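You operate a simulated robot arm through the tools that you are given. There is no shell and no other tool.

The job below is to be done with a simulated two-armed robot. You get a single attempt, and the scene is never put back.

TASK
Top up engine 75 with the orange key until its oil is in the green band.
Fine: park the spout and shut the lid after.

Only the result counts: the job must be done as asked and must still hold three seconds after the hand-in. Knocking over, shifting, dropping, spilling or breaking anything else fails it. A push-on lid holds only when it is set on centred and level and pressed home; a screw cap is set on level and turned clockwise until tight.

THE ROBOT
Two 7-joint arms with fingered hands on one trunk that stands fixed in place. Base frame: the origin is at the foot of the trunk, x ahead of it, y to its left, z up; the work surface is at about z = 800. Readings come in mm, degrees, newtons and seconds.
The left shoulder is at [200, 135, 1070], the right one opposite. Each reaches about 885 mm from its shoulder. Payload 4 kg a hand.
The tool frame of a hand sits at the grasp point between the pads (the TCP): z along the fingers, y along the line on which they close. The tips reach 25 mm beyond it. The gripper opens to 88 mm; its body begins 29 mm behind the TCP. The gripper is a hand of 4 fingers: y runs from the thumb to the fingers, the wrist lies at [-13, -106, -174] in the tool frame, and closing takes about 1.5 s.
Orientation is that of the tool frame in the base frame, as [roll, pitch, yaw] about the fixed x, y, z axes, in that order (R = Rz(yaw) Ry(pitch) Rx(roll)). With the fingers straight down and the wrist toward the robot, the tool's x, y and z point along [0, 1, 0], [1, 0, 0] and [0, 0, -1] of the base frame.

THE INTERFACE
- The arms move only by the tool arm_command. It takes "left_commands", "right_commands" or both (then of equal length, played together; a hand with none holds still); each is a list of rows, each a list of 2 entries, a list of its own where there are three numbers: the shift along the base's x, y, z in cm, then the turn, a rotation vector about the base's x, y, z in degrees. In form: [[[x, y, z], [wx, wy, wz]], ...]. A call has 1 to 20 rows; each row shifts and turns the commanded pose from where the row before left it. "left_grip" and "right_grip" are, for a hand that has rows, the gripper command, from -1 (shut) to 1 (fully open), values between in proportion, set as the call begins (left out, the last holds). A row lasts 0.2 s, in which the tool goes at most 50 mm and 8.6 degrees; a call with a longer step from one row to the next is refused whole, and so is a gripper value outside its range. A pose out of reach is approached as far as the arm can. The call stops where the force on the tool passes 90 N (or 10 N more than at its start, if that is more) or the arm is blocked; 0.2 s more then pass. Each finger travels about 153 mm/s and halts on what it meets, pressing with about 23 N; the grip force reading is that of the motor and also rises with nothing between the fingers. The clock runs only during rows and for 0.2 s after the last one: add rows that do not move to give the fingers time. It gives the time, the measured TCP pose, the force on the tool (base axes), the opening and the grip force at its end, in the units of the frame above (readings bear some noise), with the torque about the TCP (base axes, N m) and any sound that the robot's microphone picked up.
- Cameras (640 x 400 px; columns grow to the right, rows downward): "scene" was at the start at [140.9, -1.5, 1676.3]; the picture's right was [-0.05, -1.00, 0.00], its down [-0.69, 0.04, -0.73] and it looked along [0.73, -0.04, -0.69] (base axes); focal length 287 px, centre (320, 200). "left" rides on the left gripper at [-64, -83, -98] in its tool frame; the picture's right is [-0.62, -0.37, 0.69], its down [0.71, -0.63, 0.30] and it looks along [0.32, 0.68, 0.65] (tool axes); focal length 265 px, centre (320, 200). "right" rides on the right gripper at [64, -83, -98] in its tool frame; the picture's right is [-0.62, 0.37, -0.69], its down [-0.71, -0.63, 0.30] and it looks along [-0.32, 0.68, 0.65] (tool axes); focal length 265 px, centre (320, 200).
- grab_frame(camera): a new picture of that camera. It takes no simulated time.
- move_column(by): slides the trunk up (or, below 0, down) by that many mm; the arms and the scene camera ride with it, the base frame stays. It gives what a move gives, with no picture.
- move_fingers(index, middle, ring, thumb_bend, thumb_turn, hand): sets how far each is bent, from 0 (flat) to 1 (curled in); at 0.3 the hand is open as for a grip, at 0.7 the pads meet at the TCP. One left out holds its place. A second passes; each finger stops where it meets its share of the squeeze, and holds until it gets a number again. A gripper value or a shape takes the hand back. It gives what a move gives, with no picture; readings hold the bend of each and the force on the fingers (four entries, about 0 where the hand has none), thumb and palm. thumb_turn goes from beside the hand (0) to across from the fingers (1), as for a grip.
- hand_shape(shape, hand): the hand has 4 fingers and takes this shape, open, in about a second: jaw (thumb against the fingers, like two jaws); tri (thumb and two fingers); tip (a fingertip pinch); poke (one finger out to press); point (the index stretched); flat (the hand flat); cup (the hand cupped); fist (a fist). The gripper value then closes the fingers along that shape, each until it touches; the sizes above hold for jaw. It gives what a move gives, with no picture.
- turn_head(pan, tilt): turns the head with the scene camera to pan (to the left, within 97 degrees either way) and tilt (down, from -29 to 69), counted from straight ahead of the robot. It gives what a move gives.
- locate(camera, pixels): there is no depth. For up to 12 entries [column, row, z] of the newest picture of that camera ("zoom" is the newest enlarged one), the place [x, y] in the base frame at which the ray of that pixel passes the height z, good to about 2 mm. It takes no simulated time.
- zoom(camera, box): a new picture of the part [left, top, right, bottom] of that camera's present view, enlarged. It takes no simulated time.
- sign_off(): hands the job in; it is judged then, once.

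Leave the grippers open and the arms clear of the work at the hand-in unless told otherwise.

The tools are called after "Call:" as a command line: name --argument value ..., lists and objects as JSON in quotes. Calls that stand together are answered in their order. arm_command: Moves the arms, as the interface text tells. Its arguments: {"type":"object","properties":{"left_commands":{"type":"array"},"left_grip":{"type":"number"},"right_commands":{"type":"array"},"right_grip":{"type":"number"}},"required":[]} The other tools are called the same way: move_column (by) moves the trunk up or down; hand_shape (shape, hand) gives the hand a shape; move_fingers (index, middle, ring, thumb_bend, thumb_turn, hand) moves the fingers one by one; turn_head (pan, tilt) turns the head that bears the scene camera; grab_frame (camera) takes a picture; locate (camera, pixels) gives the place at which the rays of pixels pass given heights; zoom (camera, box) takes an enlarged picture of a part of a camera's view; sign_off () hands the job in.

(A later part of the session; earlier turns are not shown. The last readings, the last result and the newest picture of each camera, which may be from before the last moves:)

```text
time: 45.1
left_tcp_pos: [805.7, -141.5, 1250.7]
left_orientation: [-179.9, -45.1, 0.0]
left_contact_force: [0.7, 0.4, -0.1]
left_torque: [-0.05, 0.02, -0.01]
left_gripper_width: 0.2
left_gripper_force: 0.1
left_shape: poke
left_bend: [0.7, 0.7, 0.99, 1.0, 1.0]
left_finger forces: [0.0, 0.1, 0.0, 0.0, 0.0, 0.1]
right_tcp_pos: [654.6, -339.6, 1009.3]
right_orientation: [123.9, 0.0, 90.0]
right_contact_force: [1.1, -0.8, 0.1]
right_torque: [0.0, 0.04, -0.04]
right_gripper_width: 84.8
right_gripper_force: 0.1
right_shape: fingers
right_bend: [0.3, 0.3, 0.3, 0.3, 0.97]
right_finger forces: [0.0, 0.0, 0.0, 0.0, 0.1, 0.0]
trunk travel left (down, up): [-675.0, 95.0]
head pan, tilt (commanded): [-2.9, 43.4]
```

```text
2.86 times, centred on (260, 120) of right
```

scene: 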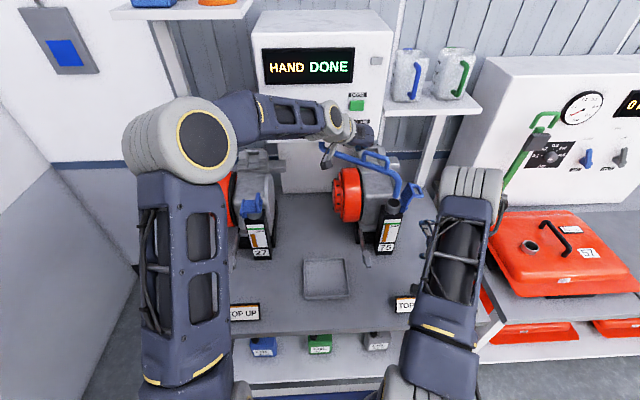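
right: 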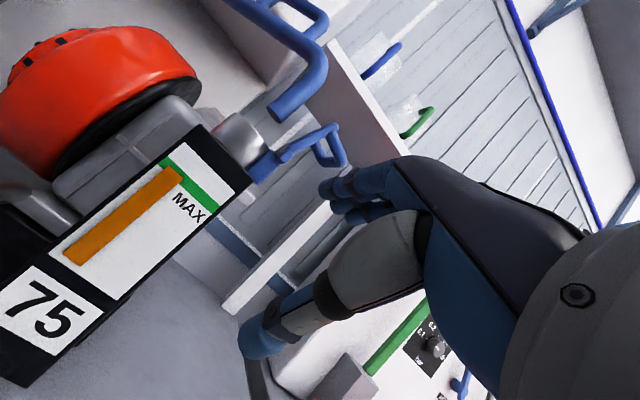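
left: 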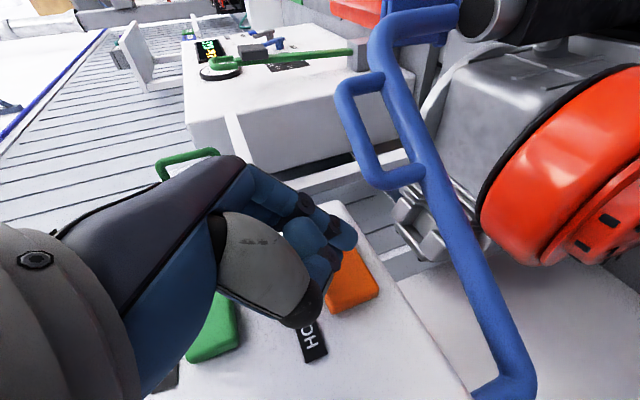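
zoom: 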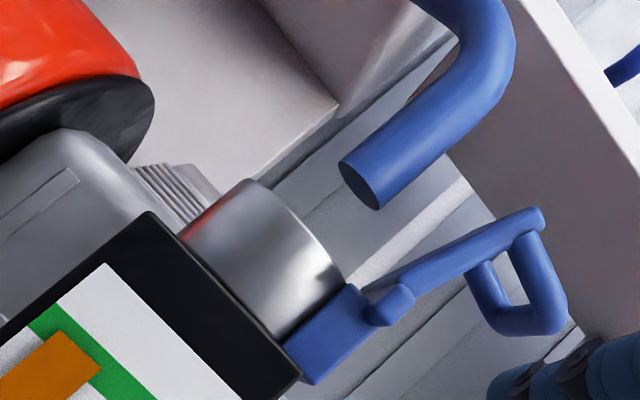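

From this near-horizontal view the oil top lies at about 53% of the green band's height, right in the middle, so the filling is done. Now to park the spout. I'll back the left hand off the panel, turn it vertical again with yaw 50°, and open it to the jaw shape.

Call:
arm_command --left_commands '[[[-4, 0, 2], [0, 0, 0]], [[-4, 0, 2], [0, 0, 0]], [[-4, 0, 2], [0, 0, 0]], [[0, 0, 2], [0, 0, 0]], [[0, 0, 0], [0, 7.5, 0]], [[0, 0, 0], [0, 7.5, 0]], [[0, 0, 0], [0, 7.5, 0]], [[0, 0, 0], [0, 7.5, 0]], [[0, 0, 0], [0, 7.5, 0]], [[0, 0, 0], [0, 7.5, 0]], [[0, 0, 0], [0, 0, 8]], [[0, 0, 0], [0, 0, 8]], [[0, 0, 0], [0, 0, 8]], [[0, 0, 0], [0, 0, 8]], [[0, 0, 0], [0, 0, 8]], [[0, 0, 0], [0, 0, 8]], [[0, 0, 0], [0, 0, 2]]]'

Call:
hand_shape --hand "left" --shape "jaw"

Call:
grab_frame --camera "left"

Call:
grab_frame --camera "scene"

```text
time: 48.7
left_tcp_pos: [685.7, -140.7, 1331.1]
left_orientation: [180.0, 0.1, 50.1]
left_contact_force: [0.1, -0.4, 0.2]
left_torque: [-0.01, 0.01, -0.01]
left_gripper_width: 0.0
left_gripper_force: 0.1
left_shape: poke
left_bend: [0.7, 0.7, 0.99, 1.0, 1.0]
left_finger forces: [0.1, 0.0, 0.1, 0.1, 0.1, 0.0]
right_tcp_pos: [656.1, -338.0, 1010.2]
right_orientation: [124.0, 0.0, 89.9]
right_contact_force: [-0.2, -0.7, -0.3]
right_torque: [0.02, 0.0, 0.03]
right_gripper_width: 84.7
right_gripper_force: 0.0
right_shape: fingers
right_bend: [0.3, 0.3, 0.3, 0.3, 0.97]
right_finger forces: [0.0, 0.0, 0.1, 0.0, 0.0, 0.0]
trunk travel left (down, up): [-675.0, 95.0]
head pan, tilt (commanded): [-2.9, 43.4]
```

```text
time: 49.6
left_tcp_pos: [686.1, -140.1, 1331.0]
left_orientation: [179.9, 0.0, 49.9]
left_contact_force: [-0.3, 0.2, -0.4]
left_torque: [0.01, 0.02, 0.0]
left_gripper_width: 87.6
left_gripper_force: 0.0
left_shape: jaw
left_bend: [0.3, 0.3, 0.3, 0.3, 0.98]
left_finger forces: [0.0, 0.0, 0.0, 0.1, 0.0, 0.1]
right_tcp_pos: [656.0, -338.1, 1010.5]
right_orientation: [124.0, 0.0, 89.9]
right_contact_force: [-0.7, 0.3, 0.6]
right_torque: [0.04, 0.03, 0.02]
right_gripper_width: 84.5
right_gripper_force: 0.0
right_shape: fingers
right_bend: [0.3, 0.3, 0.3, 0.3, 0.97]
right_finger forces: [0.1, 0.1, 0.0, 0.0, 0.0, 0.1]
trunk travel left (down, up): [-675.0, 95.0]
head pan, tilt (commanded): [-2.9, 43.4]
```

```text
taken
```

left: 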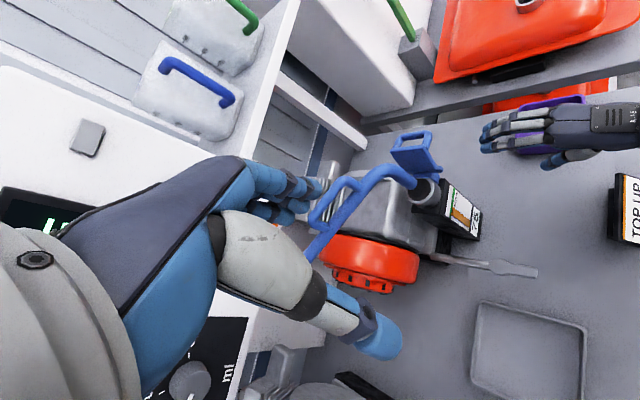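

```text
taken
```

scene: 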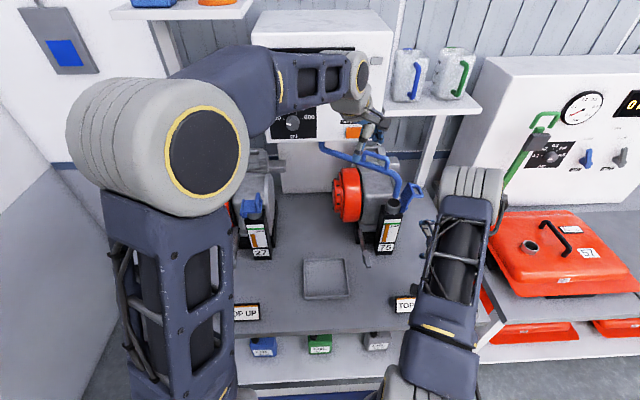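

Moving the left hand back to above the loop at (825, -206), then lowering partway and checking the alignment.

Call:
arm_command --left_commands '[[[3.5, -1.65, 0], [0, 0, 0]], [[3.5, -1.65, 0], [0, 0, 0]], [[3.5, -1.65, 0], [0, 0, 0]], [[3.4, -1.6, 0], [0, 0, 0]], [[0, 0, -4], [0, 0, 0]], [[0, 0, -3], [0, 0, 0]]]'

Call:
grab_frame --camera "left"

Call:
zoom --camera "scene" --box '[320, 90, 430, 210]'

```text
time: 51.0
left_tcp_pos: [823.8, -207.2, 1260.9]
left_orientation: [-180.0, 0.0, 50.0]
left_contact_force: [0.3, -0.1, 0.6]
left_torque: [0.02, -0.01, 0.01]
left_gripper_width: 87.7
left_gripper_force: 0.0
left_shape: jaw
left_bend: [0.3, 0.3, 0.3, 0.3, 0.98]
left_finger forces: [0.1, 0.0, 0.0, 0.0, 0.1, 0.1]
right_tcp_pos: [655.3, -338.4, 1009.8]
right_orientation: [124.0, 0.0, 89.9]
right_contact_force: [-0.2, 0.8, 0.3]
right_torque: [0.05, 0.01, -0.01]
right_gripper_width: 84.5
right_gripper_force: 0.0
right_shape: fingers
right_bend: [0.3, 0.3, 0.3, 0.3, 0.97]
right_finger forces: [0.0, 0.0, 0.1, 0.0, 0.1, 0.0]
trunk travel left (down, up): [-675.0, 95.0]
head pan, tilt (commanded): [-2.9, 43.4]
```

```text
taken
```

left: 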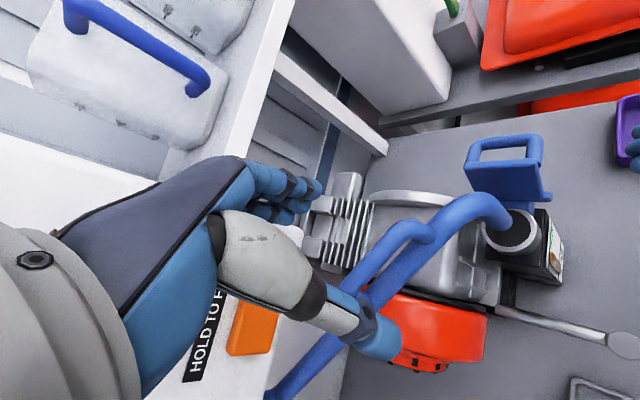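

```text
3.33 times, centred on (375, 150) of scene
```

zoom: 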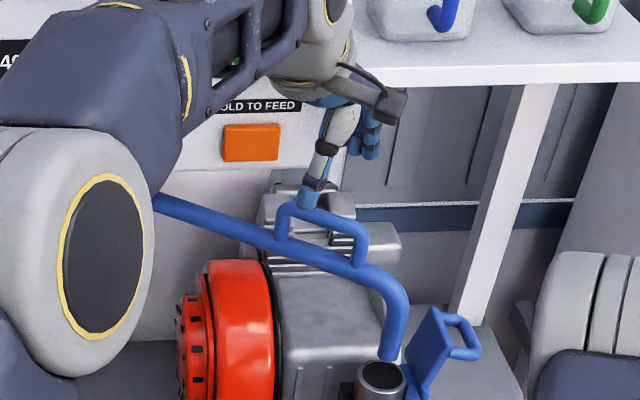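

Call:
zoom --camera "left" --box '[310, 190, 470, 350]'

Call:
locate --camera "left" --pixels '[[377, 260, 1200], [380, 262, 1200], [395, 243, 1200], [410, 231, 1200], [388, 250, 1200]]'

```text
2.50 times, centred on (390, 270) of left
```

zoom: 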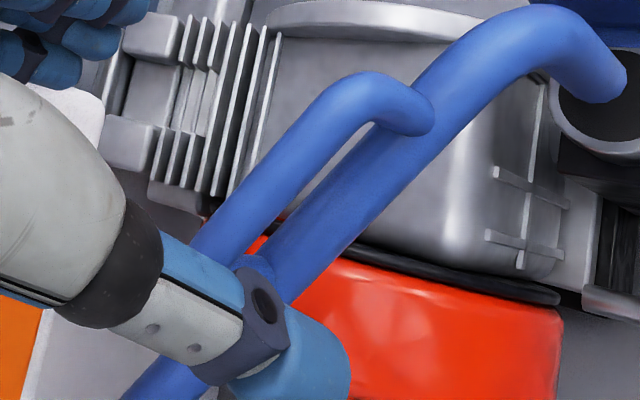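

```text
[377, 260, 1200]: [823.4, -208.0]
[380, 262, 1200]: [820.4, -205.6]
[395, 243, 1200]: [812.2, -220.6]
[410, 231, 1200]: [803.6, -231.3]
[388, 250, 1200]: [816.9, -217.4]
```

The loop's bar lies within about 3 mm of the hand's centre line. Lowering 6.1 cm to straddle it, then closing.

Call:
arm_command --left_commands '[[[0, 0, -3.1], [0, 0, 0]], [[0, 0, -3.0], [0, 0, 0]]]'

Call:
arm_command --left_commands '[[[0, 0, 0], [0, 0, 0]], [[0, 0, 0], [0, 0, 0]], [[0, 0, 0], [0, 0, 0]], [[0, 0, 0], [0, 0, 0]], [[0, 0, 0], [0, 0, 0]], [[0, 0, 0], [0, 0, 0]], [[0, 0, 0], [0, 0, 0]]]' --left_grip -1

Call:
grab_frame --camera "left"

Call:
zoom --camera "scene" --box '[320, 90, 430, 210]'

```text
time: 51.6
left_tcp_pos: [823.0, -207.4, 1198.4]
left_orientation: [-180.0, 0.0, 50.0]
left_contact_force: [0.2, 0.5, 0.3]
left_torque: [-0.03, 0.02, 0.0]
left_gripper_width: 88.0
left_gripper_force: 0.1
left_shape: jaw
left_bend: [0.3, 0.3, 0.3, 0.3, 0.98]
left_finger forces: [0.1, 0.0, 0.1, 0.1, 0.0, 0.0]
right_tcp_pos: [655.6, -338.7, 1010.8]
right_orientation: [124.0, 0.0, 90.0]
right_contact_force: [0.6, -0.5, 0.0]
right_torque: [0.01, 0.01, 0.0]
right_gripper_width: 84.8
right_gripper_force: 0.0
right_shape: fingers
right_bend: [0.3, 0.3, 0.3, 0.3, 0.97]
right_finger forces: [0.1, 0.1, 0.0, 0.0, 0.0, 0.1]
trunk travel left (down, up): [-675.0, 95.0]
head pan, tilt (commanded): [-2.9, 43.4]
```

```text
time: 53.2
left_tcp_pos: [824.6, -207.3, 1198.7]
left_orientation: [-179.8, 0.0, 49.9]
left_contact_force: [1.1, 0.3, -14.8]
left_torque: [0.01, 0.05, -0.03]
left_gripper_width: 0.1
left_gripper_force: 23.2
left_shape: jaw
left_bend: [0.73, 0.7, 0.7, 0.71, 1.0]
left_finger forces: [12.6, 5.7, 3.1, 0.0, 22.1, 0.1]
right_tcp_pos: [656.8, -338.9, 1010.1]
right_orientation: [123.9, 0.0, 90.0]
right_contact_force: [-1.0, 0.5, 0.3]
right_torque: [-0.04, -0.01, 0.0]
right_gripper_width: 84.7
right_gripper_force: 0.1
right_shape: fingers
right_bend: [0.3, 0.3, 0.3, 0.3, 0.97]
right_finger forces: [0.1, 0.1, 0.0, 0.0, 0.1, 0.1]
trunk travel left (down, up): [-675.0, 95.0]
head pan, tilt (commanded): [-2.9, 43.4]
```

```text
taken
```

left: 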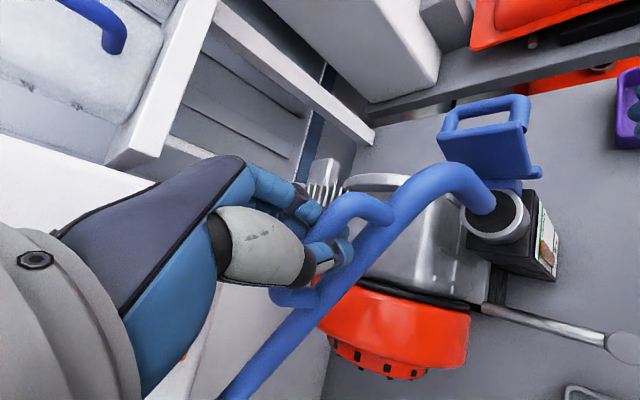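

```text
3.33 times, centred on (375, 150) of scene
```

zoom: 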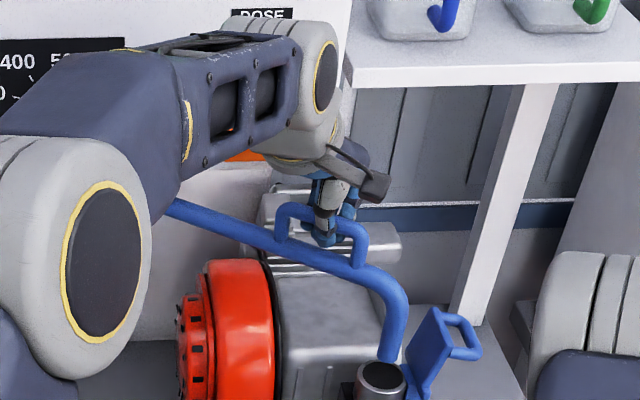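

The loop is gripped with no side load. I'll swing the spout back along the same arc to its parked angle in 12 steps of 4° plus 2°, watching the force.

Call:
arm_command --left_commands '[[[-1.07, 0.97, 0], [0, 0, -4]], [[-0.99, 1.04, 0], [0, 0, -4]], [[-0.92, 1.1, 0], [0, 0, -4]], [[-0.84, 1.17, 0], [0, 0, -4]], [[-0.76, 1.23, 0], [0, 0, -4]], [[-0.67, 1.27, 0], [0, 0, -4]], [[-0.58, 1.32, 0], [0, 0, -4]], [[-0.48, 1.36, 0], [0, 0, -4]], [[-0.39, 1.38, 0], [0, 0, -4]], [[-0.29, 1.41, 0], [0, 0, -4]], [[-0.2, 1.43, 0], [0, 0, -4]], [[-0.09, 1.44, 0], [0, 0, -4]], [[-0.01, 0.72, 0], [0, 0, -2]], [[0, 0, 0], [0, 0, 0]]]'

Call:
grab_frame --camera "scene"

Call:
zoom --camera "scene" --box '[300, 135, 360, 235]'

Call:
grab_frame --camera "left"

```text
time: 56.2
left_tcp_pos: [751.0, -47.0, 1197.8]
left_orientation: [-180.0, 0.1, -0.2]
left_contact_force: [-19.8, 0.8, -19.3]
left_torque: [0.06, 0.23, -0.26]
left_gripper_width: 0.0
left_gripper_force: 22.7
left_shape: jaw
left_bend: [0.73, 0.7, 0.7, 0.71, 1.0]
left_finger forces: [2.7, 7.3, 5.0, 0.0, 21.7, 0.0]
right_tcp_pos: [656.2, -337.6, 1010.4]
right_orientation: [124.0, 0.0, 90.1]
right_contact_force: [-0.8, -0.6, -0.4]
right_torque: [0.01, -0.02, 0.01]
right_gripper_width: 84.7
right_gripper_force: 0.0
right_shape: fingers
right_bend: [0.3, 0.3, 0.3, 0.3, 0.97]
right_finger forces: [0.0, 0.0, 0.1, 0.1, 0.0, 0.1]
trunk travel left (down, up): [-675.0, 95.0]
head pan, tilt (commanded): [-2.9, 43.4]
```

```text
taken
```

scene: 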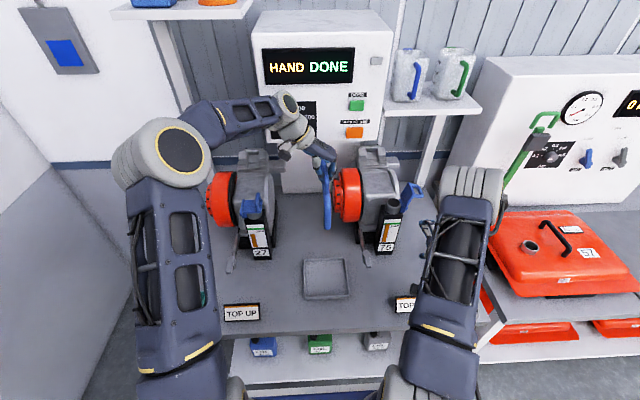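

```text
4.00 times, centred on (330, 185) of scene
```

zoom: 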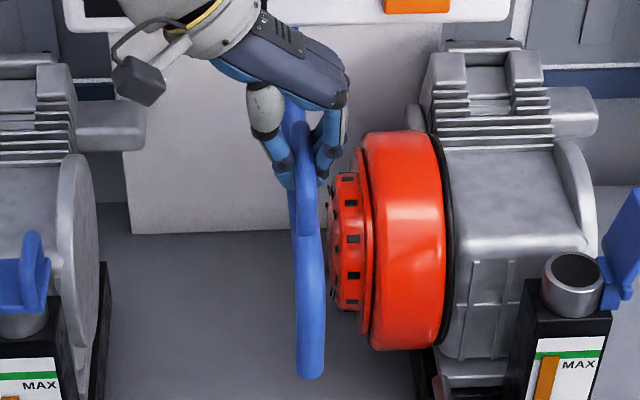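

```text
taken
```

left: 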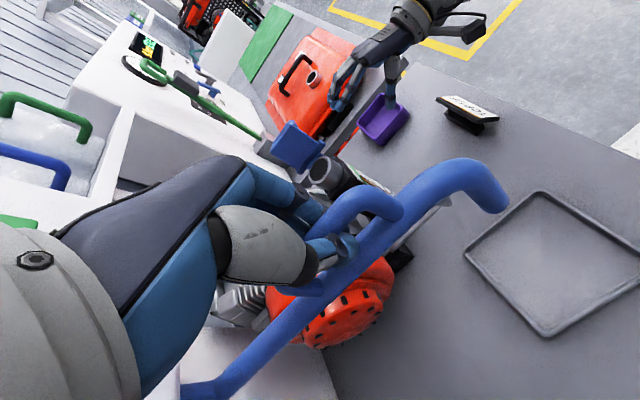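

The spout is back. Compared with the same zoom before the task (tip column 307), the tip is now at about 311, roughly 3 mm or 0.7° short. I'll nudge it that bit further left, then release.

Call:
arm_command --left_commands '[[[0.1, 0.3, 0], [0, 0, -0.8]], [[0, 0, 0], [0, 0, 0]]]'

Call:
zoom --camera "scene" --box '[300, 135, 360, 235]'

```text
time: 56.8
left_tcp_pos: [751.7, -43.9, 1200.0]
left_orientation: [-179.9, 0.3, -1.0]
left_contact_force: [-21.7, -1.9, -21.5]
left_torque: [0.1, 0.24, -0.3]
left_gripper_width: 0.0
left_gripper_force: 23.0
left_shape: jaw
left_bend: [0.73, 0.7, 0.7, 0.71, 1.0]
left_finger forces: [3.0, 8.0, 5.4, 0.1, 21.2, 0.0]
right_tcp_pos: [656.5, -339.8, 1009.9]
right_orientation: [124.0, 0.0, 89.9]
right_contact_force: [-0.1, 0.1, 0.3]
right_torque: [0.02, 0.01, -0.02]
right_gripper_width: 84.7
right_gripper_force: 0.1
right_shape: fingers
right_bend: [0.3, 0.3, 0.3, 0.3, 0.97]
right_finger forces: [0.0, 0.0, 0.0, 0.1, 0.1, 0.0]
trunk travel left (down, up): [-675.0, 95.0]
head pan, tilt (commanded): [-2.9, 43.4]
```

```text
4.00 times, centred on (330, 185) of scene
```

zoom: 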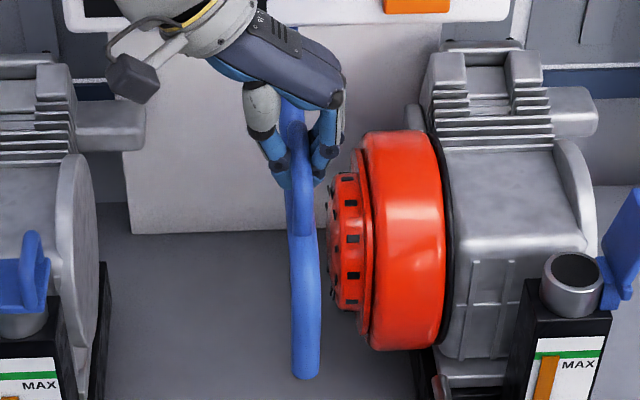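

The tip column is now about 306, matching the original 307. I'll open the left hand and check that it stays.

Call:
arm_command --left_commands '[[[0, 0, 0], [0, 0, 0]], [[0, 0, 0], [0, 0, 0]], [[0, 0, 0], [0, 0, 0]], [[0, 0, 0], [0, 0, 0]], [[0, 0, 0], [0, 0, 0]]]' --left_grip 1

Call:
zoom --camera "scene" --box '[300, 135, 360, 235]'

```text
time: 58.0
left_tcp_pos: [752.9, -43.0, 1200.2]
left_orientation: [-180.0, -0.1, -0.8]
left_contact_force: [0.1, 0.9, 0.3]
left_torque: [-0.01, -0.01, -0.03]
left_gripper_width: 87.7
left_gripper_force: 0.1
left_shape: jaw
left_bend: [0.3, 0.3, 0.3, 0.3, 0.98]
left_finger forces: [0.0, 0.0, 0.1, 0.0, 0.1, 0.1]
right_tcp_pos: [656.4, -338.9, 1010.1]
right_orientation: [124.0, 0.0, 90.0]
right_contact_force: [-1.0, 0.6, -0.3]
right_torque: [-0.01, -0.01, -0.02]
right_gripper_width: 84.6
right_gripper_force: 0.0
right_shape: fingers
right_bend: [0.3, 0.3, 0.3, 0.3, 0.97]
right_finger forces: [0.0, 0.0, 0.1, 0.0, 0.0, 0.1]
trunk travel left (down, up): [-675.0, 95.0]
head pan, tilt (commanded): [-2.9, 43.4]
```

```text
4.00 times, centred on (330, 185) of scene
```

zoom: 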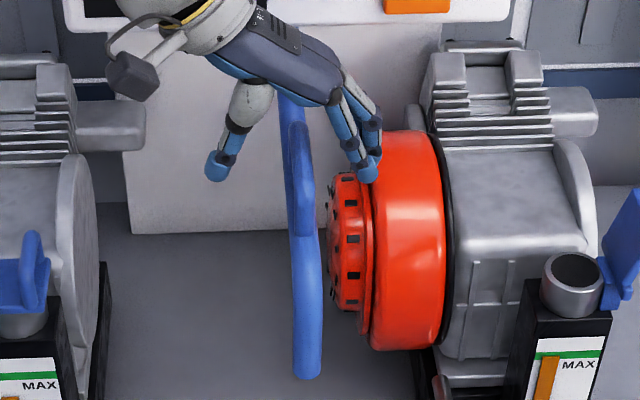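

The spout stayed put at column about 306. I'll raise the left hand straight up and withdraw it to the left and back.

Call:
arm_command --left_commands '[[[0, 0, 4], [0, 0, 0]], [[0, 0, 4], [0, 0, 0]], [[0, 0, 4], [0, 0, 0]], [[-4, 2, 1], [0, 0, 0]], [[-4, 2, 0], [0, 0, 0]], [[-4, 2, 0], [0, 0, 0]], [[-4, 3, 0], [0, 0, 0]], [[-3, 3, 0], [0, 0, 0]], [[0, 4, 0], [0, 0, 0]], [[0, 4, 0], [0, 0, 0]]]'

Call:
grab_frame --camera "scene"

Call:
zoom --camera "scene" --box '[300, 135, 360, 235]'

Call:
zoom --camera "right" --box '[130, 80, 350, 230]'

```text
time: 60.2
left_tcp_pos: [562.9, 154.7, 1331.9]
left_orientation: [-180.0, 0.0, -0.8]
left_contact_force: [-0.6, 0.0, -0.9]
left_torque: [0.02, 0.01, -0.02]
left_gripper_width: 87.8
left_gripper_force: 0.1
left_shape: jaw
left_bend: [0.3, 0.3, 0.3, 0.3, 0.98]
left_finger forces: [0.1, 0.0, 0.1, 0.0, 0.1, 0.0]
right_tcp_pos: [655.1, -339.4, 1011.0]
right_orientation: [124.0, 0.0, 89.8]
right_contact_force: [0.4, 0.5, 0.2]
right_torque: [0.01, 0.0, 0.0]
right_gripper_width: 84.8
right_gripper_force: 0.0
right_shape: fingers
right_bend: [0.3, 0.3, 0.3, 0.3, 0.97]
right_finger forces: [0.1, 0.1, 0.0, 0.1, 0.0, 0.0]
trunk travel left (down, up): [-675.0, 95.0]
head pan, tilt (commanded): [-2.9, 43.4]
```

```text
taken
```

scene: 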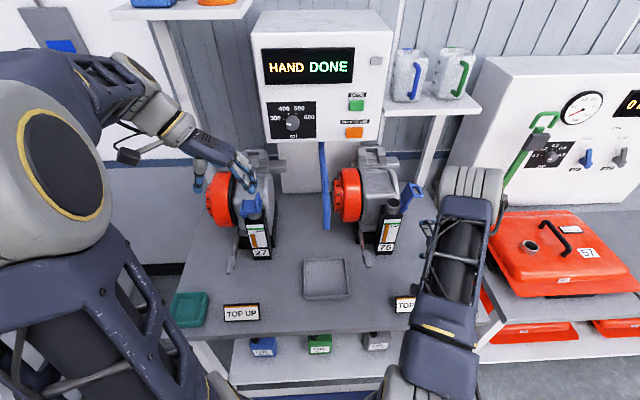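

```text
4.00 times, centred on (330, 185) of scene
```

zoom: 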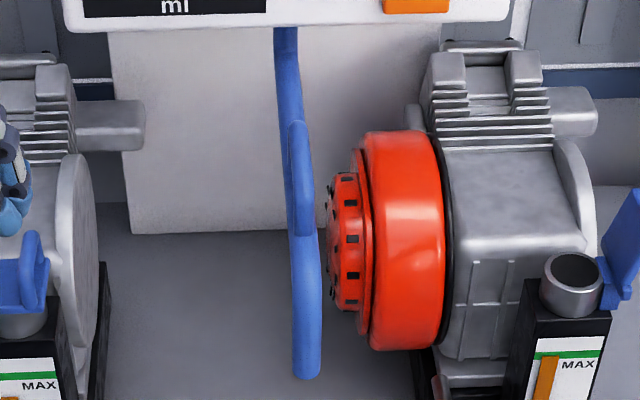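

```text
2.67 times, centred on (240, 155) of right
```

zoom: 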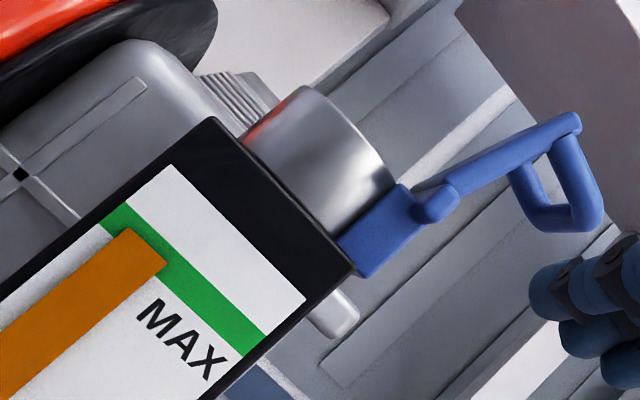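

The spout is back in its original place, with the tube, loop and tip columns matching the first picture. The oil stays mid-band. Now the lid: I'll return the right hand to vertical and raise it, back to (585, -347, 1228).

Call:
arm_command --right_commands '[[[-1, -0.1, 3.1], [0, 8, 0]], [[-1, -0.1, 3.1], [0, 8, 0]], [[-1, -0.1, 3.1], [0, 8, 0]], [[-1, -0.1, 3.1], [0, 8, 0]], [[-1, -0.1, 3.1], [0, 8, 0]], [[-1, -0.1, 3.1], [0, 8, 0]], [[-1, -0.1, 3.1], [0, 8, 0]], [[0, 0, 0], [0, 0, 0]]]'

Call:
grab_frame --camera "right"

```text
time: 62.0
left_tcp_pos: [563.5, 154.4, 1332.1]
left_orientation: [-179.9, 0.1, -0.8]
left_contact_force: [-0.3, 0.4, -0.7]
left_torque: [0.0, 0.0, 0.01]
left_gripper_width: 87.6
left_gripper_force: 0.1
left_shape: jaw
left_bend: [0.3, 0.3, 0.3, 0.3, 0.98]
left_finger forces: [0.0, 0.0, 0.1, 0.0, 0.0, 0.0]
right_tcp_pos: [587.0, -346.8, 1228.7]
right_orientation: [180.0, -0.1, 89.9]
right_contact_force: [-0.1, 0.0, -0.2]
right_torque: [0.02, 0.01, 0.0]
right_gripper_width: 84.8
right_gripper_force: 0.0
right_shape: fingers
right_bend: [0.3, 0.3, 0.3, 0.3, 0.97]
right_finger forces: [0.1, 0.0, 0.0, 0.0, 0.0, 0.0]
trunk travel left (down, up): [-675.0, 95.0]
head pan, tilt (commanded): [-2.9, 43.4]
```

```text
taken
```

right: 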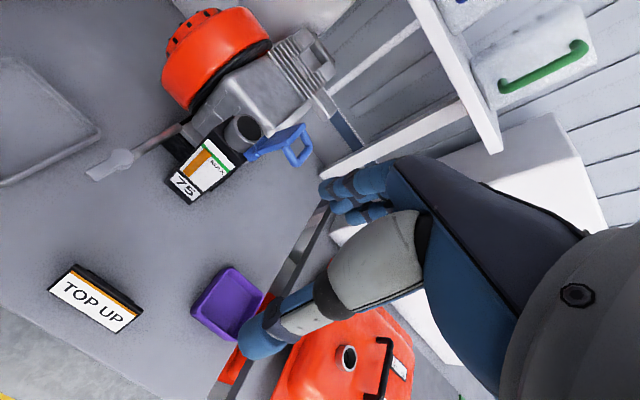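

Moving the right hand forward to above the open lid's arch, then partway down to z about 1140.

Call:
arm_command --right_commands '[[[4, 0, 0], [0, 0, 0]], [[4, 0, 0], [0, 0, 0]], [[4, 0, 0], [0, 0, 0]], [[4, 0, 0], [0, 0, 0]], [[3.8, 0, 0], [0, 0, 0]], [[0, 0, -4.4], [0, 0, 0]], [[0, 0, -4.4], [0, 0, 0]]]'

Call:
grab_frame --camera "right"

Call:
zoom --camera "right" --box '[200, 140, 420, 370]'

Call:
zoom --camera "scene" --box '[370, 140, 440, 220]'

```text
time: 63.6
left_tcp_pos: [563.1, 155.5, 1332.1]
left_orientation: [179.9, 0.0, -0.8]
left_contact_force: [0.2, 0.1, -0.3]
left_torque: [-0.03, 0.02, 0.05]
left_gripper_width: 87.8
left_gripper_force: 0.1
left_shape: jaw
left_bend: [0.3, 0.3, 0.3, 0.3, 0.98]
left_finger forces: [0.1, 0.0, 0.0, 0.0, 0.0, 0.0]
right_tcp_pos: [783.1, -347.3, 1139.0]
right_orientation: [-180.0, 0.1, 89.9]
right_contact_force: [-0.8, -0.3, 0.5]
right_torque: [-0.03, -0.01, 0.01]
right_gripper_width: 84.9
right_gripper_force: 0.0
right_shape: fingers
right_bend: [0.3, 0.3, 0.3, 0.3, 0.97]
right_finger forces: [0.0, 0.0, 0.1, 0.0, 0.0, 0.0]
trunk travel left (down, up): [-675.0, 95.0]
head pan, tilt (commanded): [-2.9, 43.4]
```

```text
taken
```

right: 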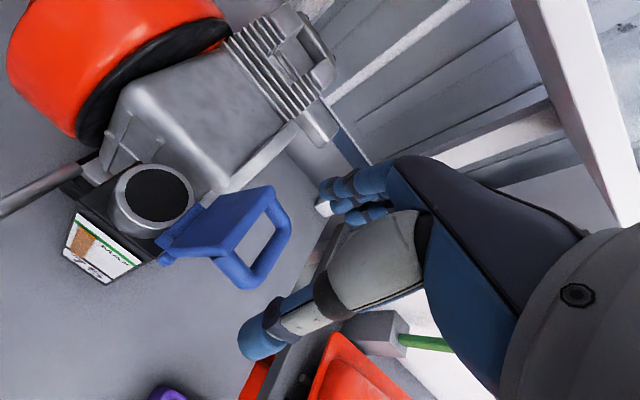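

```text
1.74 times, centred on (310, 255) of right
```

zoom: 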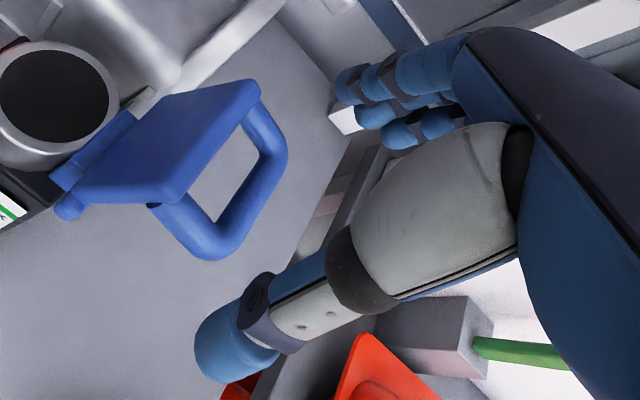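

```text
5.00 times, centred on (405, 180) of scene
```

zoom: 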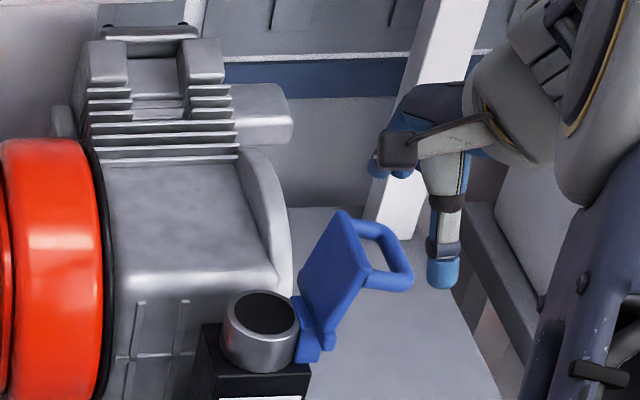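

The picture matches the earlier release, just 42 mm higher. Lowering 4.2 cm and 0.2 cm left back onto the arch, then pinching with the thumb and middle finger.

Call:
arm_command --right_commands '[[[0.05, 0.2, -2.1], [0, 0, 0]], [[0, 0, -2.1], [0, 0, 0]]]'

Call:
zoom --camera "right" --box '[200, 140, 420, 370]'

```text
time: 64.2
left_tcp_pos: [563.9, 154.8, 1332.2]
left_orientation: [-180.0, -0.1, -0.8]
left_contact_force: [-0.2, 0.0, -0.2]
left_torque: [0.01, -0.04, 0.03]
left_gripper_width: 87.4
left_gripper_force: 0.0
left_shape: jaw
left_bend: [0.3, 0.3, 0.3, 0.3, 0.98]
left_finger forces: [0.0, 0.1, 0.0, 0.0, 0.0, 0.0]
right_tcp_pos: [784.3, -346.4, 1097.6]
right_orientation: [-179.9, 0.0, 90.1]
right_contact_force: [0.5, 0.5, 0.3]
right_torque: [0.02, 0.0, 0.01]
right_gripper_width: 84.6
right_gripper_force: 0.0
right_shape: fingers
right_bend: [0.3, 0.3, 0.3, 0.3, 0.97]
right_finger forces: [0.0, 0.1, 0.1, 0.0, 0.1, 0.0]
trunk travel left (down, up): [-675.0, 95.0]
head pan, tilt (commanded): [-2.9, 43.4]
```

```text
1.74 times, centred on (310, 255) of right
```

zoom: 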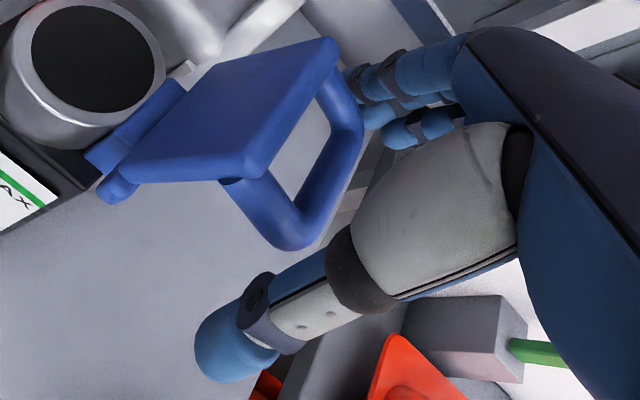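

The arch sits between the thumb and fingers as before. Closing the thumb and middle finger.

Call:
move_fingers --hand "right" --middle 0.7 --thumb_bend 0.7 --index 0.3 --ring 0.3

Call:
zoom --camera "right" --box '[200, 140, 420, 370]'

```text
time: 65.2
left_tcp_pos: [561.8, 155.0, 1332.8]
left_orientation: [-180.0, 0.0, -0.8]
left_contact_force: [-0.3, 0.0, -0.2]
left_torque: [0.0, 0.0, 0.04]
left_gripper_width: 87.7
left_gripper_force: 0.1
left_shape: jaw
left_bend: [0.3, 0.3, 0.3, 0.3, 0.98]
left_finger forces: [0.1, 0.0, 0.1, 0.1, 0.0, 0.0]
right_tcp_pos: [782.1, -347.1, 1097.3]
right_orientation: [-179.9, 0.0, 90.0]
right_contact_force: [-20.4, -1.0, 1.4]
right_torque: [-0.03, 0.19, 0.1]
right_gripper_width: 64.6
right_gripper_force: 10.4
right_shape: fingers
right_bend: [0.3, 0.7, 0.3, 0.55, 0.97]
right_finger forces: [0.0, 0.8, 0.0, 0.0, 20.5, 0.1]
trunk travel left (down, up): [-675.0, 95.0]
head pan, tilt (commanded): [-2.9, 43.4]
```

```text
1.74 times, centred on (310, 255) of right
```

zoom: 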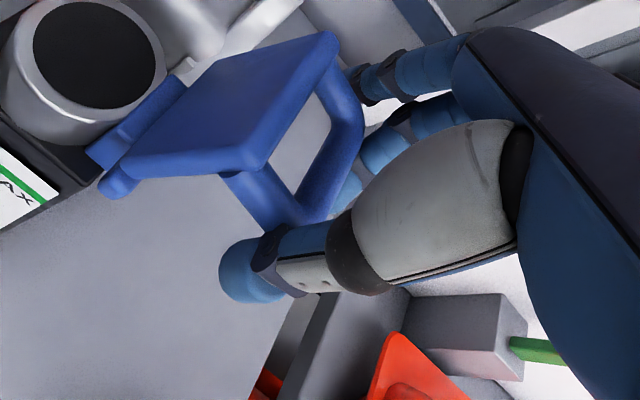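

The middle finger closed with little force. It seems to be just outside (right of) the arch's end bar, which can still push it leftward, while the thumb holds the front leg. I'll start the reverse arc gently and see if the lid follows.

Call:
arm_command --right_commands '[[[0, 0.38, 0.3], [0, 0, 0]], [[0, 0.41, 0.28], [0, 0, 0]], [[0, 0.44, 0.25], [0, 0, 0]], [[0, 0.46, 0.2], [0, 0, 0]], [[0, 0.48, 0.15], [0, 0, 0]], [[0, 0.5, 0.1], [0, 0, 0]]]'

Call:
zoom --camera "right" --box '[200, 140, 420, 370]'

Call:
zoom --camera "scene" --box '[370, 140, 440, 220]'

```text
time: 66.6
left_tcp_pos: [561.5, 155.4, 1331.4]
left_orientation: [-180.0, 0.0, -0.8]
left_contact_force: [-0.1, -0.2, -0.2]
left_torque: [0.03, -0.01, 0.0]
left_gripper_width: 88.0
left_gripper_force: 0.0
left_shape: jaw
left_bend: [0.3, 0.3, 0.3, 0.3, 0.98]
left_finger forces: [0.1, 0.1, 0.0, 0.1, 0.1, 0.0]
right_tcp_pos: [782.7, -317.9, 1112.2]
right_orientation: [180.0, 0.0, 89.9]
right_contact_force: [-19.8, -5.2, 12.7]
right_torque: [-0.09, 0.25, -0.04]
right_gripper_width: 66.3
right_gripper_force: 13.5
right_shape: fingers
right_bend: [0.3, 0.7, 0.3, 0.54, 0.97]
right_finger forces: [0.1, 5.2, 0.0, 0.0, 21.9, 0.0]
trunk travel left (down, up): [-675.0, 95.0]
head pan, tilt (commanded): [-2.9, 43.4]
```

```text
1.74 times, centred on (310, 255) of right
```

zoom: 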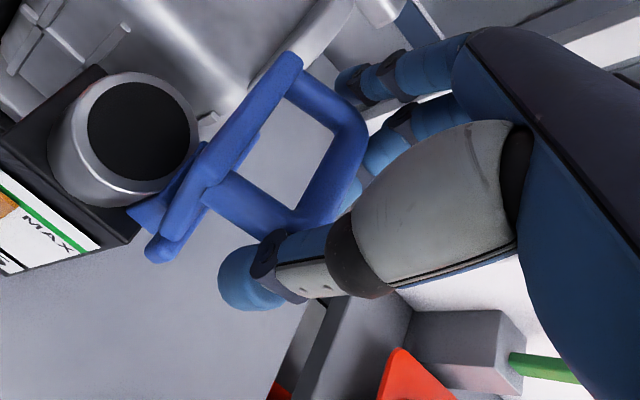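

```text
5.00 times, centred on (405, 180) of scene
```

zoom: 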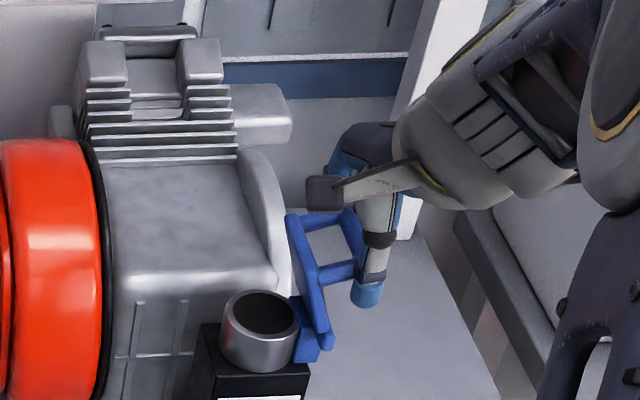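

The lid follows and is past vertical, with the force still low. Continuing the reverse arc down to about 40°.

Call:
arm_command --right_commands '[[[0, 0.5, 0.1], [0, 0, 0]], [[0, 0.5, 0.1], [0, 0, 0]], [[0, 0.5, 0.05], [0, 0, 0]], [[0, 0.45, 0.0], [0, 0, 0]], [[0, 0.5, -0.05], [0, 0, 0]], [[0, 0.49, -0.1], [0, 0, 0]], [[0, 0.48, -0.15], [0, 0, 0]], [[0, 0.46, -0.2], [0, 0, 0]]]'

Call:
zoom --camera "right" --box '[200, 140, 420, 370]'

Call:
zoom --camera "scene" --box '[370, 140, 440, 220]'

```text
time: 68.4
left_tcp_pos: [562.0, 154.6, 1331.3]
left_orientation: [180.0, 0.0, -0.8]
left_contact_force: [-0.1, 0.2, -0.2]
left_torque: [0.01, 0.03, -0.02]
left_gripper_width: 87.5
left_gripper_force: 0.0
left_shape: jaw
left_bend: [0.3, 0.3, 0.3, 0.3, 0.98]
left_finger forces: [0.0, 0.0, 0.1, 0.0, 0.0, 0.0]
right_tcp_pos: [783.5, -278.4, 1107.9]
right_orientation: [180.0, 0.0, 90.1]
right_contact_force: [-20.3, -0.2, 2.6]
right_torque: [-0.09, 0.1, 0.03]
right_gripper_width: 65.4
right_gripper_force: 11.6
right_shape: fingers
right_bend: [0.3, 0.7, 0.3, 0.54, 0.96]
right_finger forces: [0.0, 2.4, 0.0, 0.0, 20.3, 0.0]
trunk travel left (down, up): [-675.0, 95.0]
head pan, tilt (commanded): [-2.9, 43.4]
```

```text
1.74 times, centred on (310, 255) of right
```

zoom: 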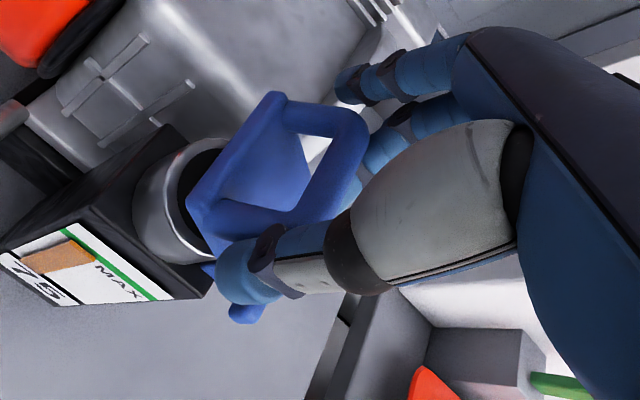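

```text
5.00 times, centred on (405, 180) of scene
```

zoom: 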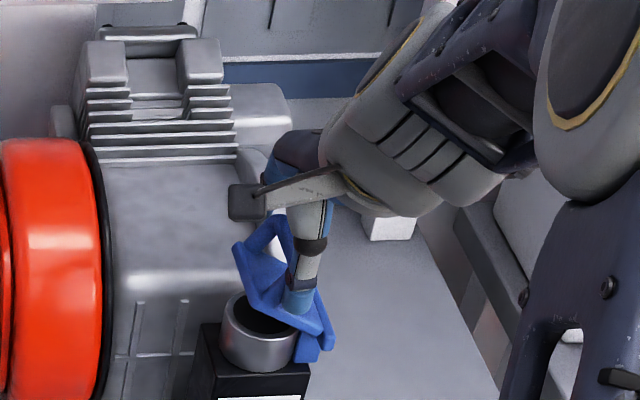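

The lid is at about 40° and following well. Continuing down to closed.

Call:
arm_command --right_commands '[[[0, 0.42, -0.28], [0, 0, 0]], [[0, 0.39, -0.32], [0, 0, 0]], [[0, 0.36, -0.35], [0, 0, 0]], [[0, 0.33, -0.38], [0, 0, 0]], [[0, 0.3, -0.41], [0, 0, 0]], [[0, 0.26, -0.44], [0, 0, 0]], [[0, 0.2, -0.45], [0, 0, 0]]]'

Call:
zoom --camera "right" --box '[200, 140, 420, 370]'

Call:
zoom --camera "scene" --box '[370, 140, 440, 220]'

```text
time: 70.0
left_tcp_pos: [561.8, 155.2, 1331.4]
left_orientation: [180.0, 0.0, -0.8]
left_contact_force: [-0.4, -0.1, -0.2]
left_torque: [-0.03, 0.02, 0.01]
left_gripper_width: 87.8
left_gripper_force: 0.1
left_shape: jaw
left_bend: [0.3, 0.3, 0.3, 0.3, 0.98]
left_finger forces: [0.0, 0.0, 0.1, 0.0, 0.0, 0.0]
right_tcp_pos: [784.6, -255.6, 1083.8]
right_orientation: [179.8, 0.1, 90.0]
right_contact_force: [-22.0, 2.7, 13.3]
right_torque: [0.02, 0.45, -0.06]
right_gripper_width: 65.9
right_gripper_force: 10.7
right_shape: fingers
right_bend: [0.3, 0.7, 0.3, 0.54, 0.95]
right_finger forces: [0.0, 0.7, 0.0, 0.0, 20.7, 0.0]
trunk travel left (down, up): [-675.0, 95.0]
head pan, tilt (commanded): [-2.9, 43.4]
```

```text
1.74 times, centred on (310, 255) of right
```

zoom: 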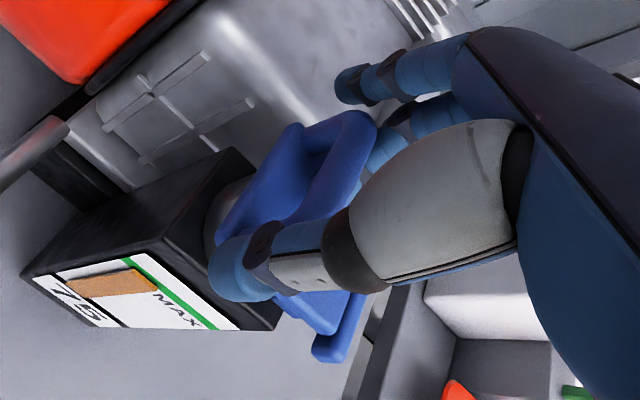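

```text
5.00 times, centred on (405, 180) of scene
```

zoom: 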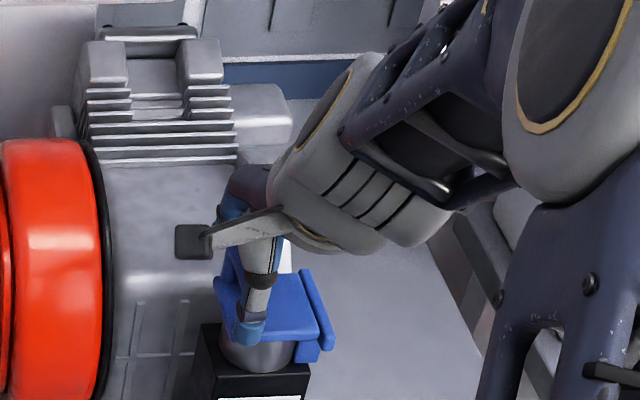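

The lid is down and the hand meets about 13 N upward. I'll open the thumb and middle finger and check.

Call:
move_fingers --hand "right" --middle 0.3 --thumb_bend 0.3

Call:
zoom --camera "right" --box '[200, 140, 420, 370]'

Call:
zoom --camera "scene" --box '[370, 140, 440, 220]'

```text
time: 71.0
left_tcp_pos: [562.9, 155.7, 1331.6]
left_orientation: [-180.0, 0.0, -0.8]
left_contact_force: [0.3, -0.7, 0.0]
left_torque: [-0.01, 0.02, 0.01]
left_gripper_width: 88.0
left_gripper_force: 0.1
left_shape: jaw
left_bend: [0.3, 0.3, 0.3, 0.3, 0.98]
left_finger forces: [0.0, 0.0, 0.1, 0.0, 0.0, 0.0]
right_tcp_pos: [782.5, -255.4, 1082.5]
right_orientation: [180.0, 0.0, 89.9]
right_contact_force: [-0.2, 0.1, -0.2]
right_torque: [0.0, 0.0, 0.0]
right_gripper_width: 84.6
right_gripper_force: 0.0
right_shape: fingers
right_bend: [0.3, 0.3, 0.3, 0.3, 0.97]
right_finger forces: [0.0, 0.1, 0.0, 0.0, 0.1, 0.0]
trunk travel left (down, up): [-675.0, 95.0]
head pan, tilt (commanded): [-2.9, 43.4]
```

```text
1.74 times, centred on (310, 255) of right
```

zoom: 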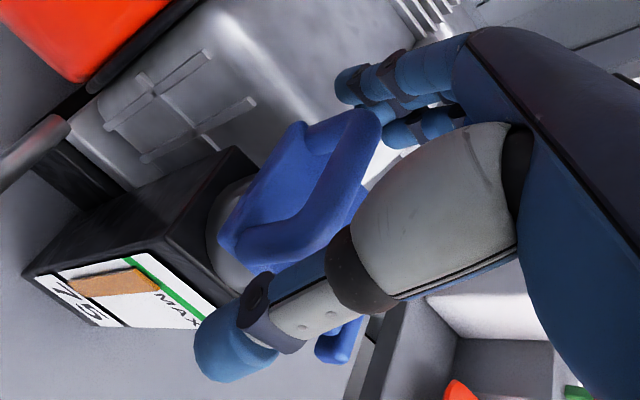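

```text
5.00 times, centred on (405, 180) of scene
```

zoom: 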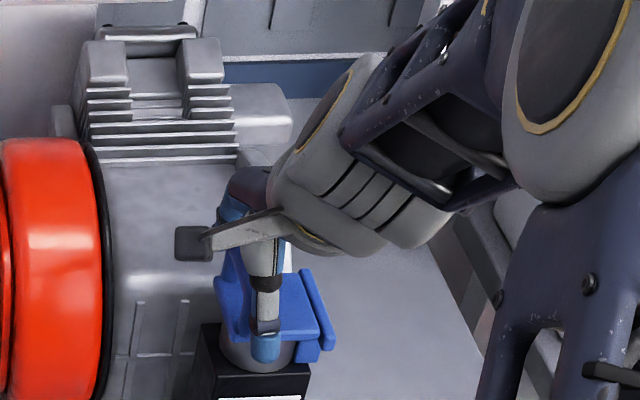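

The hand is free with no forces. Raising it 9 cm to inspect the lid.

Call:
arm_command --right_commands '[[[0, 0, 3], [0, 0, 0]], [[0, 0, 3], [0, 0, 0]], [[0, 0, 3], [0, 0, 0]], [[-4, -1, 1], [0, 0, 0]], [[-4, -2, 1], [0, 0, 0]], [[-4, -2, 1], [0, 0, 0]]]'

Call:
grab_frame --camera "right"

Call:
zoom --camera "scene" --box '[360, 170, 420, 210]'

Call:
zoom --camera "scene" --box '[365, 170, 435, 260]'

```text
time: 72.4
left_tcp_pos: [564.8, 154.4, 1332.3]
left_orientation: [-180.0, 0.0, -0.8]
left_contact_force: [0.7, -0.1, -0.5]
left_torque: [-0.03, -0.02, 0.01]
left_gripper_width: 87.6
left_gripper_force: 0.1
left_shape: jaw
left_bend: [0.3, 0.3, 0.3, 0.3, 0.98]
left_finger forces: [0.0, 0.1, 0.0, 0.0, 0.1, 0.0]
right_tcp_pos: [664.4, -304.5, 1201.4]
right_orientation: [-179.8, 0.0, 90.0]
right_contact_force: [0.1, 1.2, 0.2]
right_torque: [-0.03, 0.0, 0.01]
right_gripper_width: 84.6
right_gripper_force: 0.1
right_shape: fingers
right_bend: [0.3, 0.3, 0.3, 0.3, 0.97]
right_finger forces: [0.1, 0.0, 0.0, 0.0, 0.0, 0.1]
trunk travel left (down, up): [-675.0, 95.0]
head pan, tilt (commanded): [-2.9, 43.4]
```

```text
taken
```

right: 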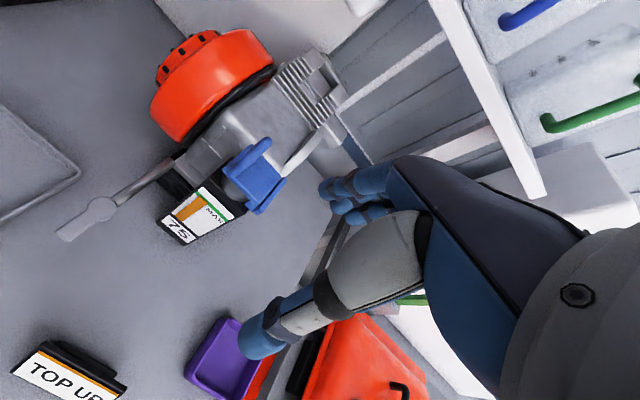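

```text
10.00 times, centred on (390, 190) of scene
```

zoom: 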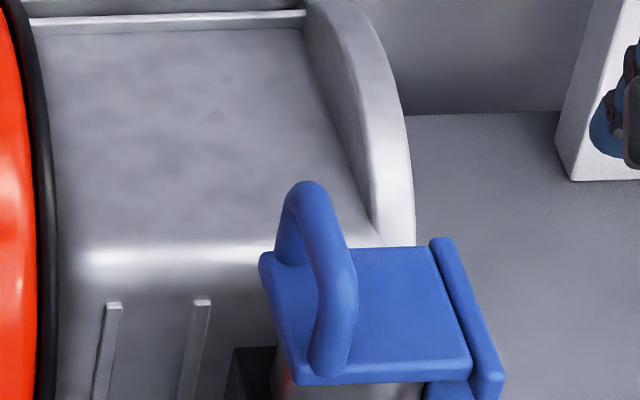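

```text
4.44 times, centred on (400, 215) of scene
```

zoom: 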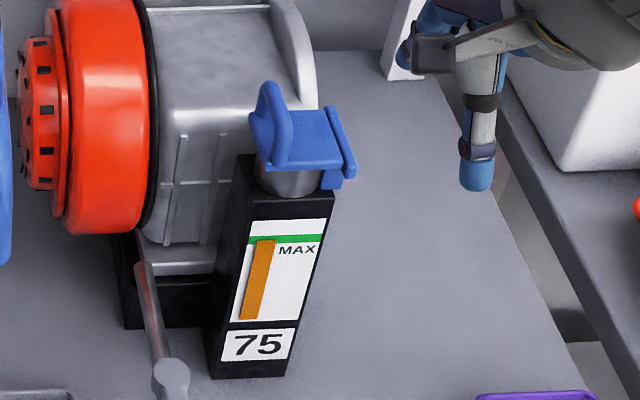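

The lid looks identical to its initial closed state: arch peak at (308, 182) and plate corners at the same pixels, with the gauge still in the green band. To be sure it's pressed home, I'll close the right hand's fingers, move above the arch and press down gently.

Call:
arm_command --right_commands '[[[0, 0, 0.5], [0, 0, 0]], [[3, 1.3, 0], [0, 0, 0]], [[3, 1.3, 0], [0, 0, 0]], [[3, 1.3, 0], [0, 0, 0]], [[3.1, 1.3, 0], [0, 0, 0]], [[0, 0, -3], [0, 0, 0]], [[0, 0, -3], [0, 0, 0]]]' --right_grip -1

Call:
zoom --camera "right" --box '[200, 140, 420, 370]'

Call:
zoom --camera "scene" --box '[370, 140, 440, 220]'

```text
time: 74.0
left_tcp_pos: [562.2, 154.8, 1330.9]
left_orientation: [-180.0, -0.1, -0.8]
left_contact_force: [0.5, 0.5, 0.1]
left_torque: [0.02, 0.03, 0.0]
left_gripper_width: 87.7
left_gripper_force: 0.0
left_shape: jaw
left_bend: [0.3, 0.3, 0.3, 0.3, 0.98]
left_finger forces: [0.1, 0.0, 0.0, 0.0, 0.0, 0.1]
right_tcp_pos: [786.1, -255.8, 1148.6]
right_orientation: [-180.0, 0.0, 90.0]
right_contact_force: [-0.5, -1.2, 0.5]
right_torque: [-0.02, 0.06, 0.01]
right_gripper_width: 0.1
right_gripper_force: 23.1
right_shape: jaw
right_bend: [0.7, 0.7, 0.7, 0.38, 1.0]
right_finger forces: [0.0, 0.0, 0.1, 0.1, 0.0, 0.0]
trunk travel left (down, up): [-675.0, 95.0]
head pan, tilt (commanded): [-2.9, 43.4]
```

```text
1.74 times, centred on (310, 255) of right
```

zoom: 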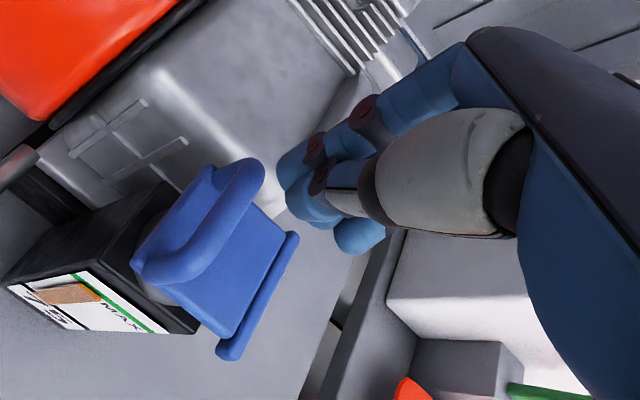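

```text
5.00 times, centred on (405, 180) of scene
```

zoom: 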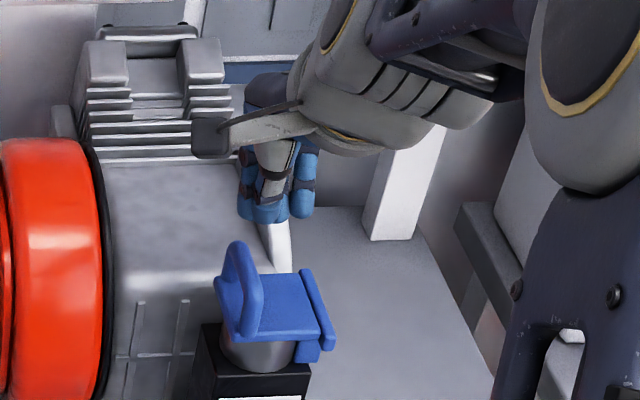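

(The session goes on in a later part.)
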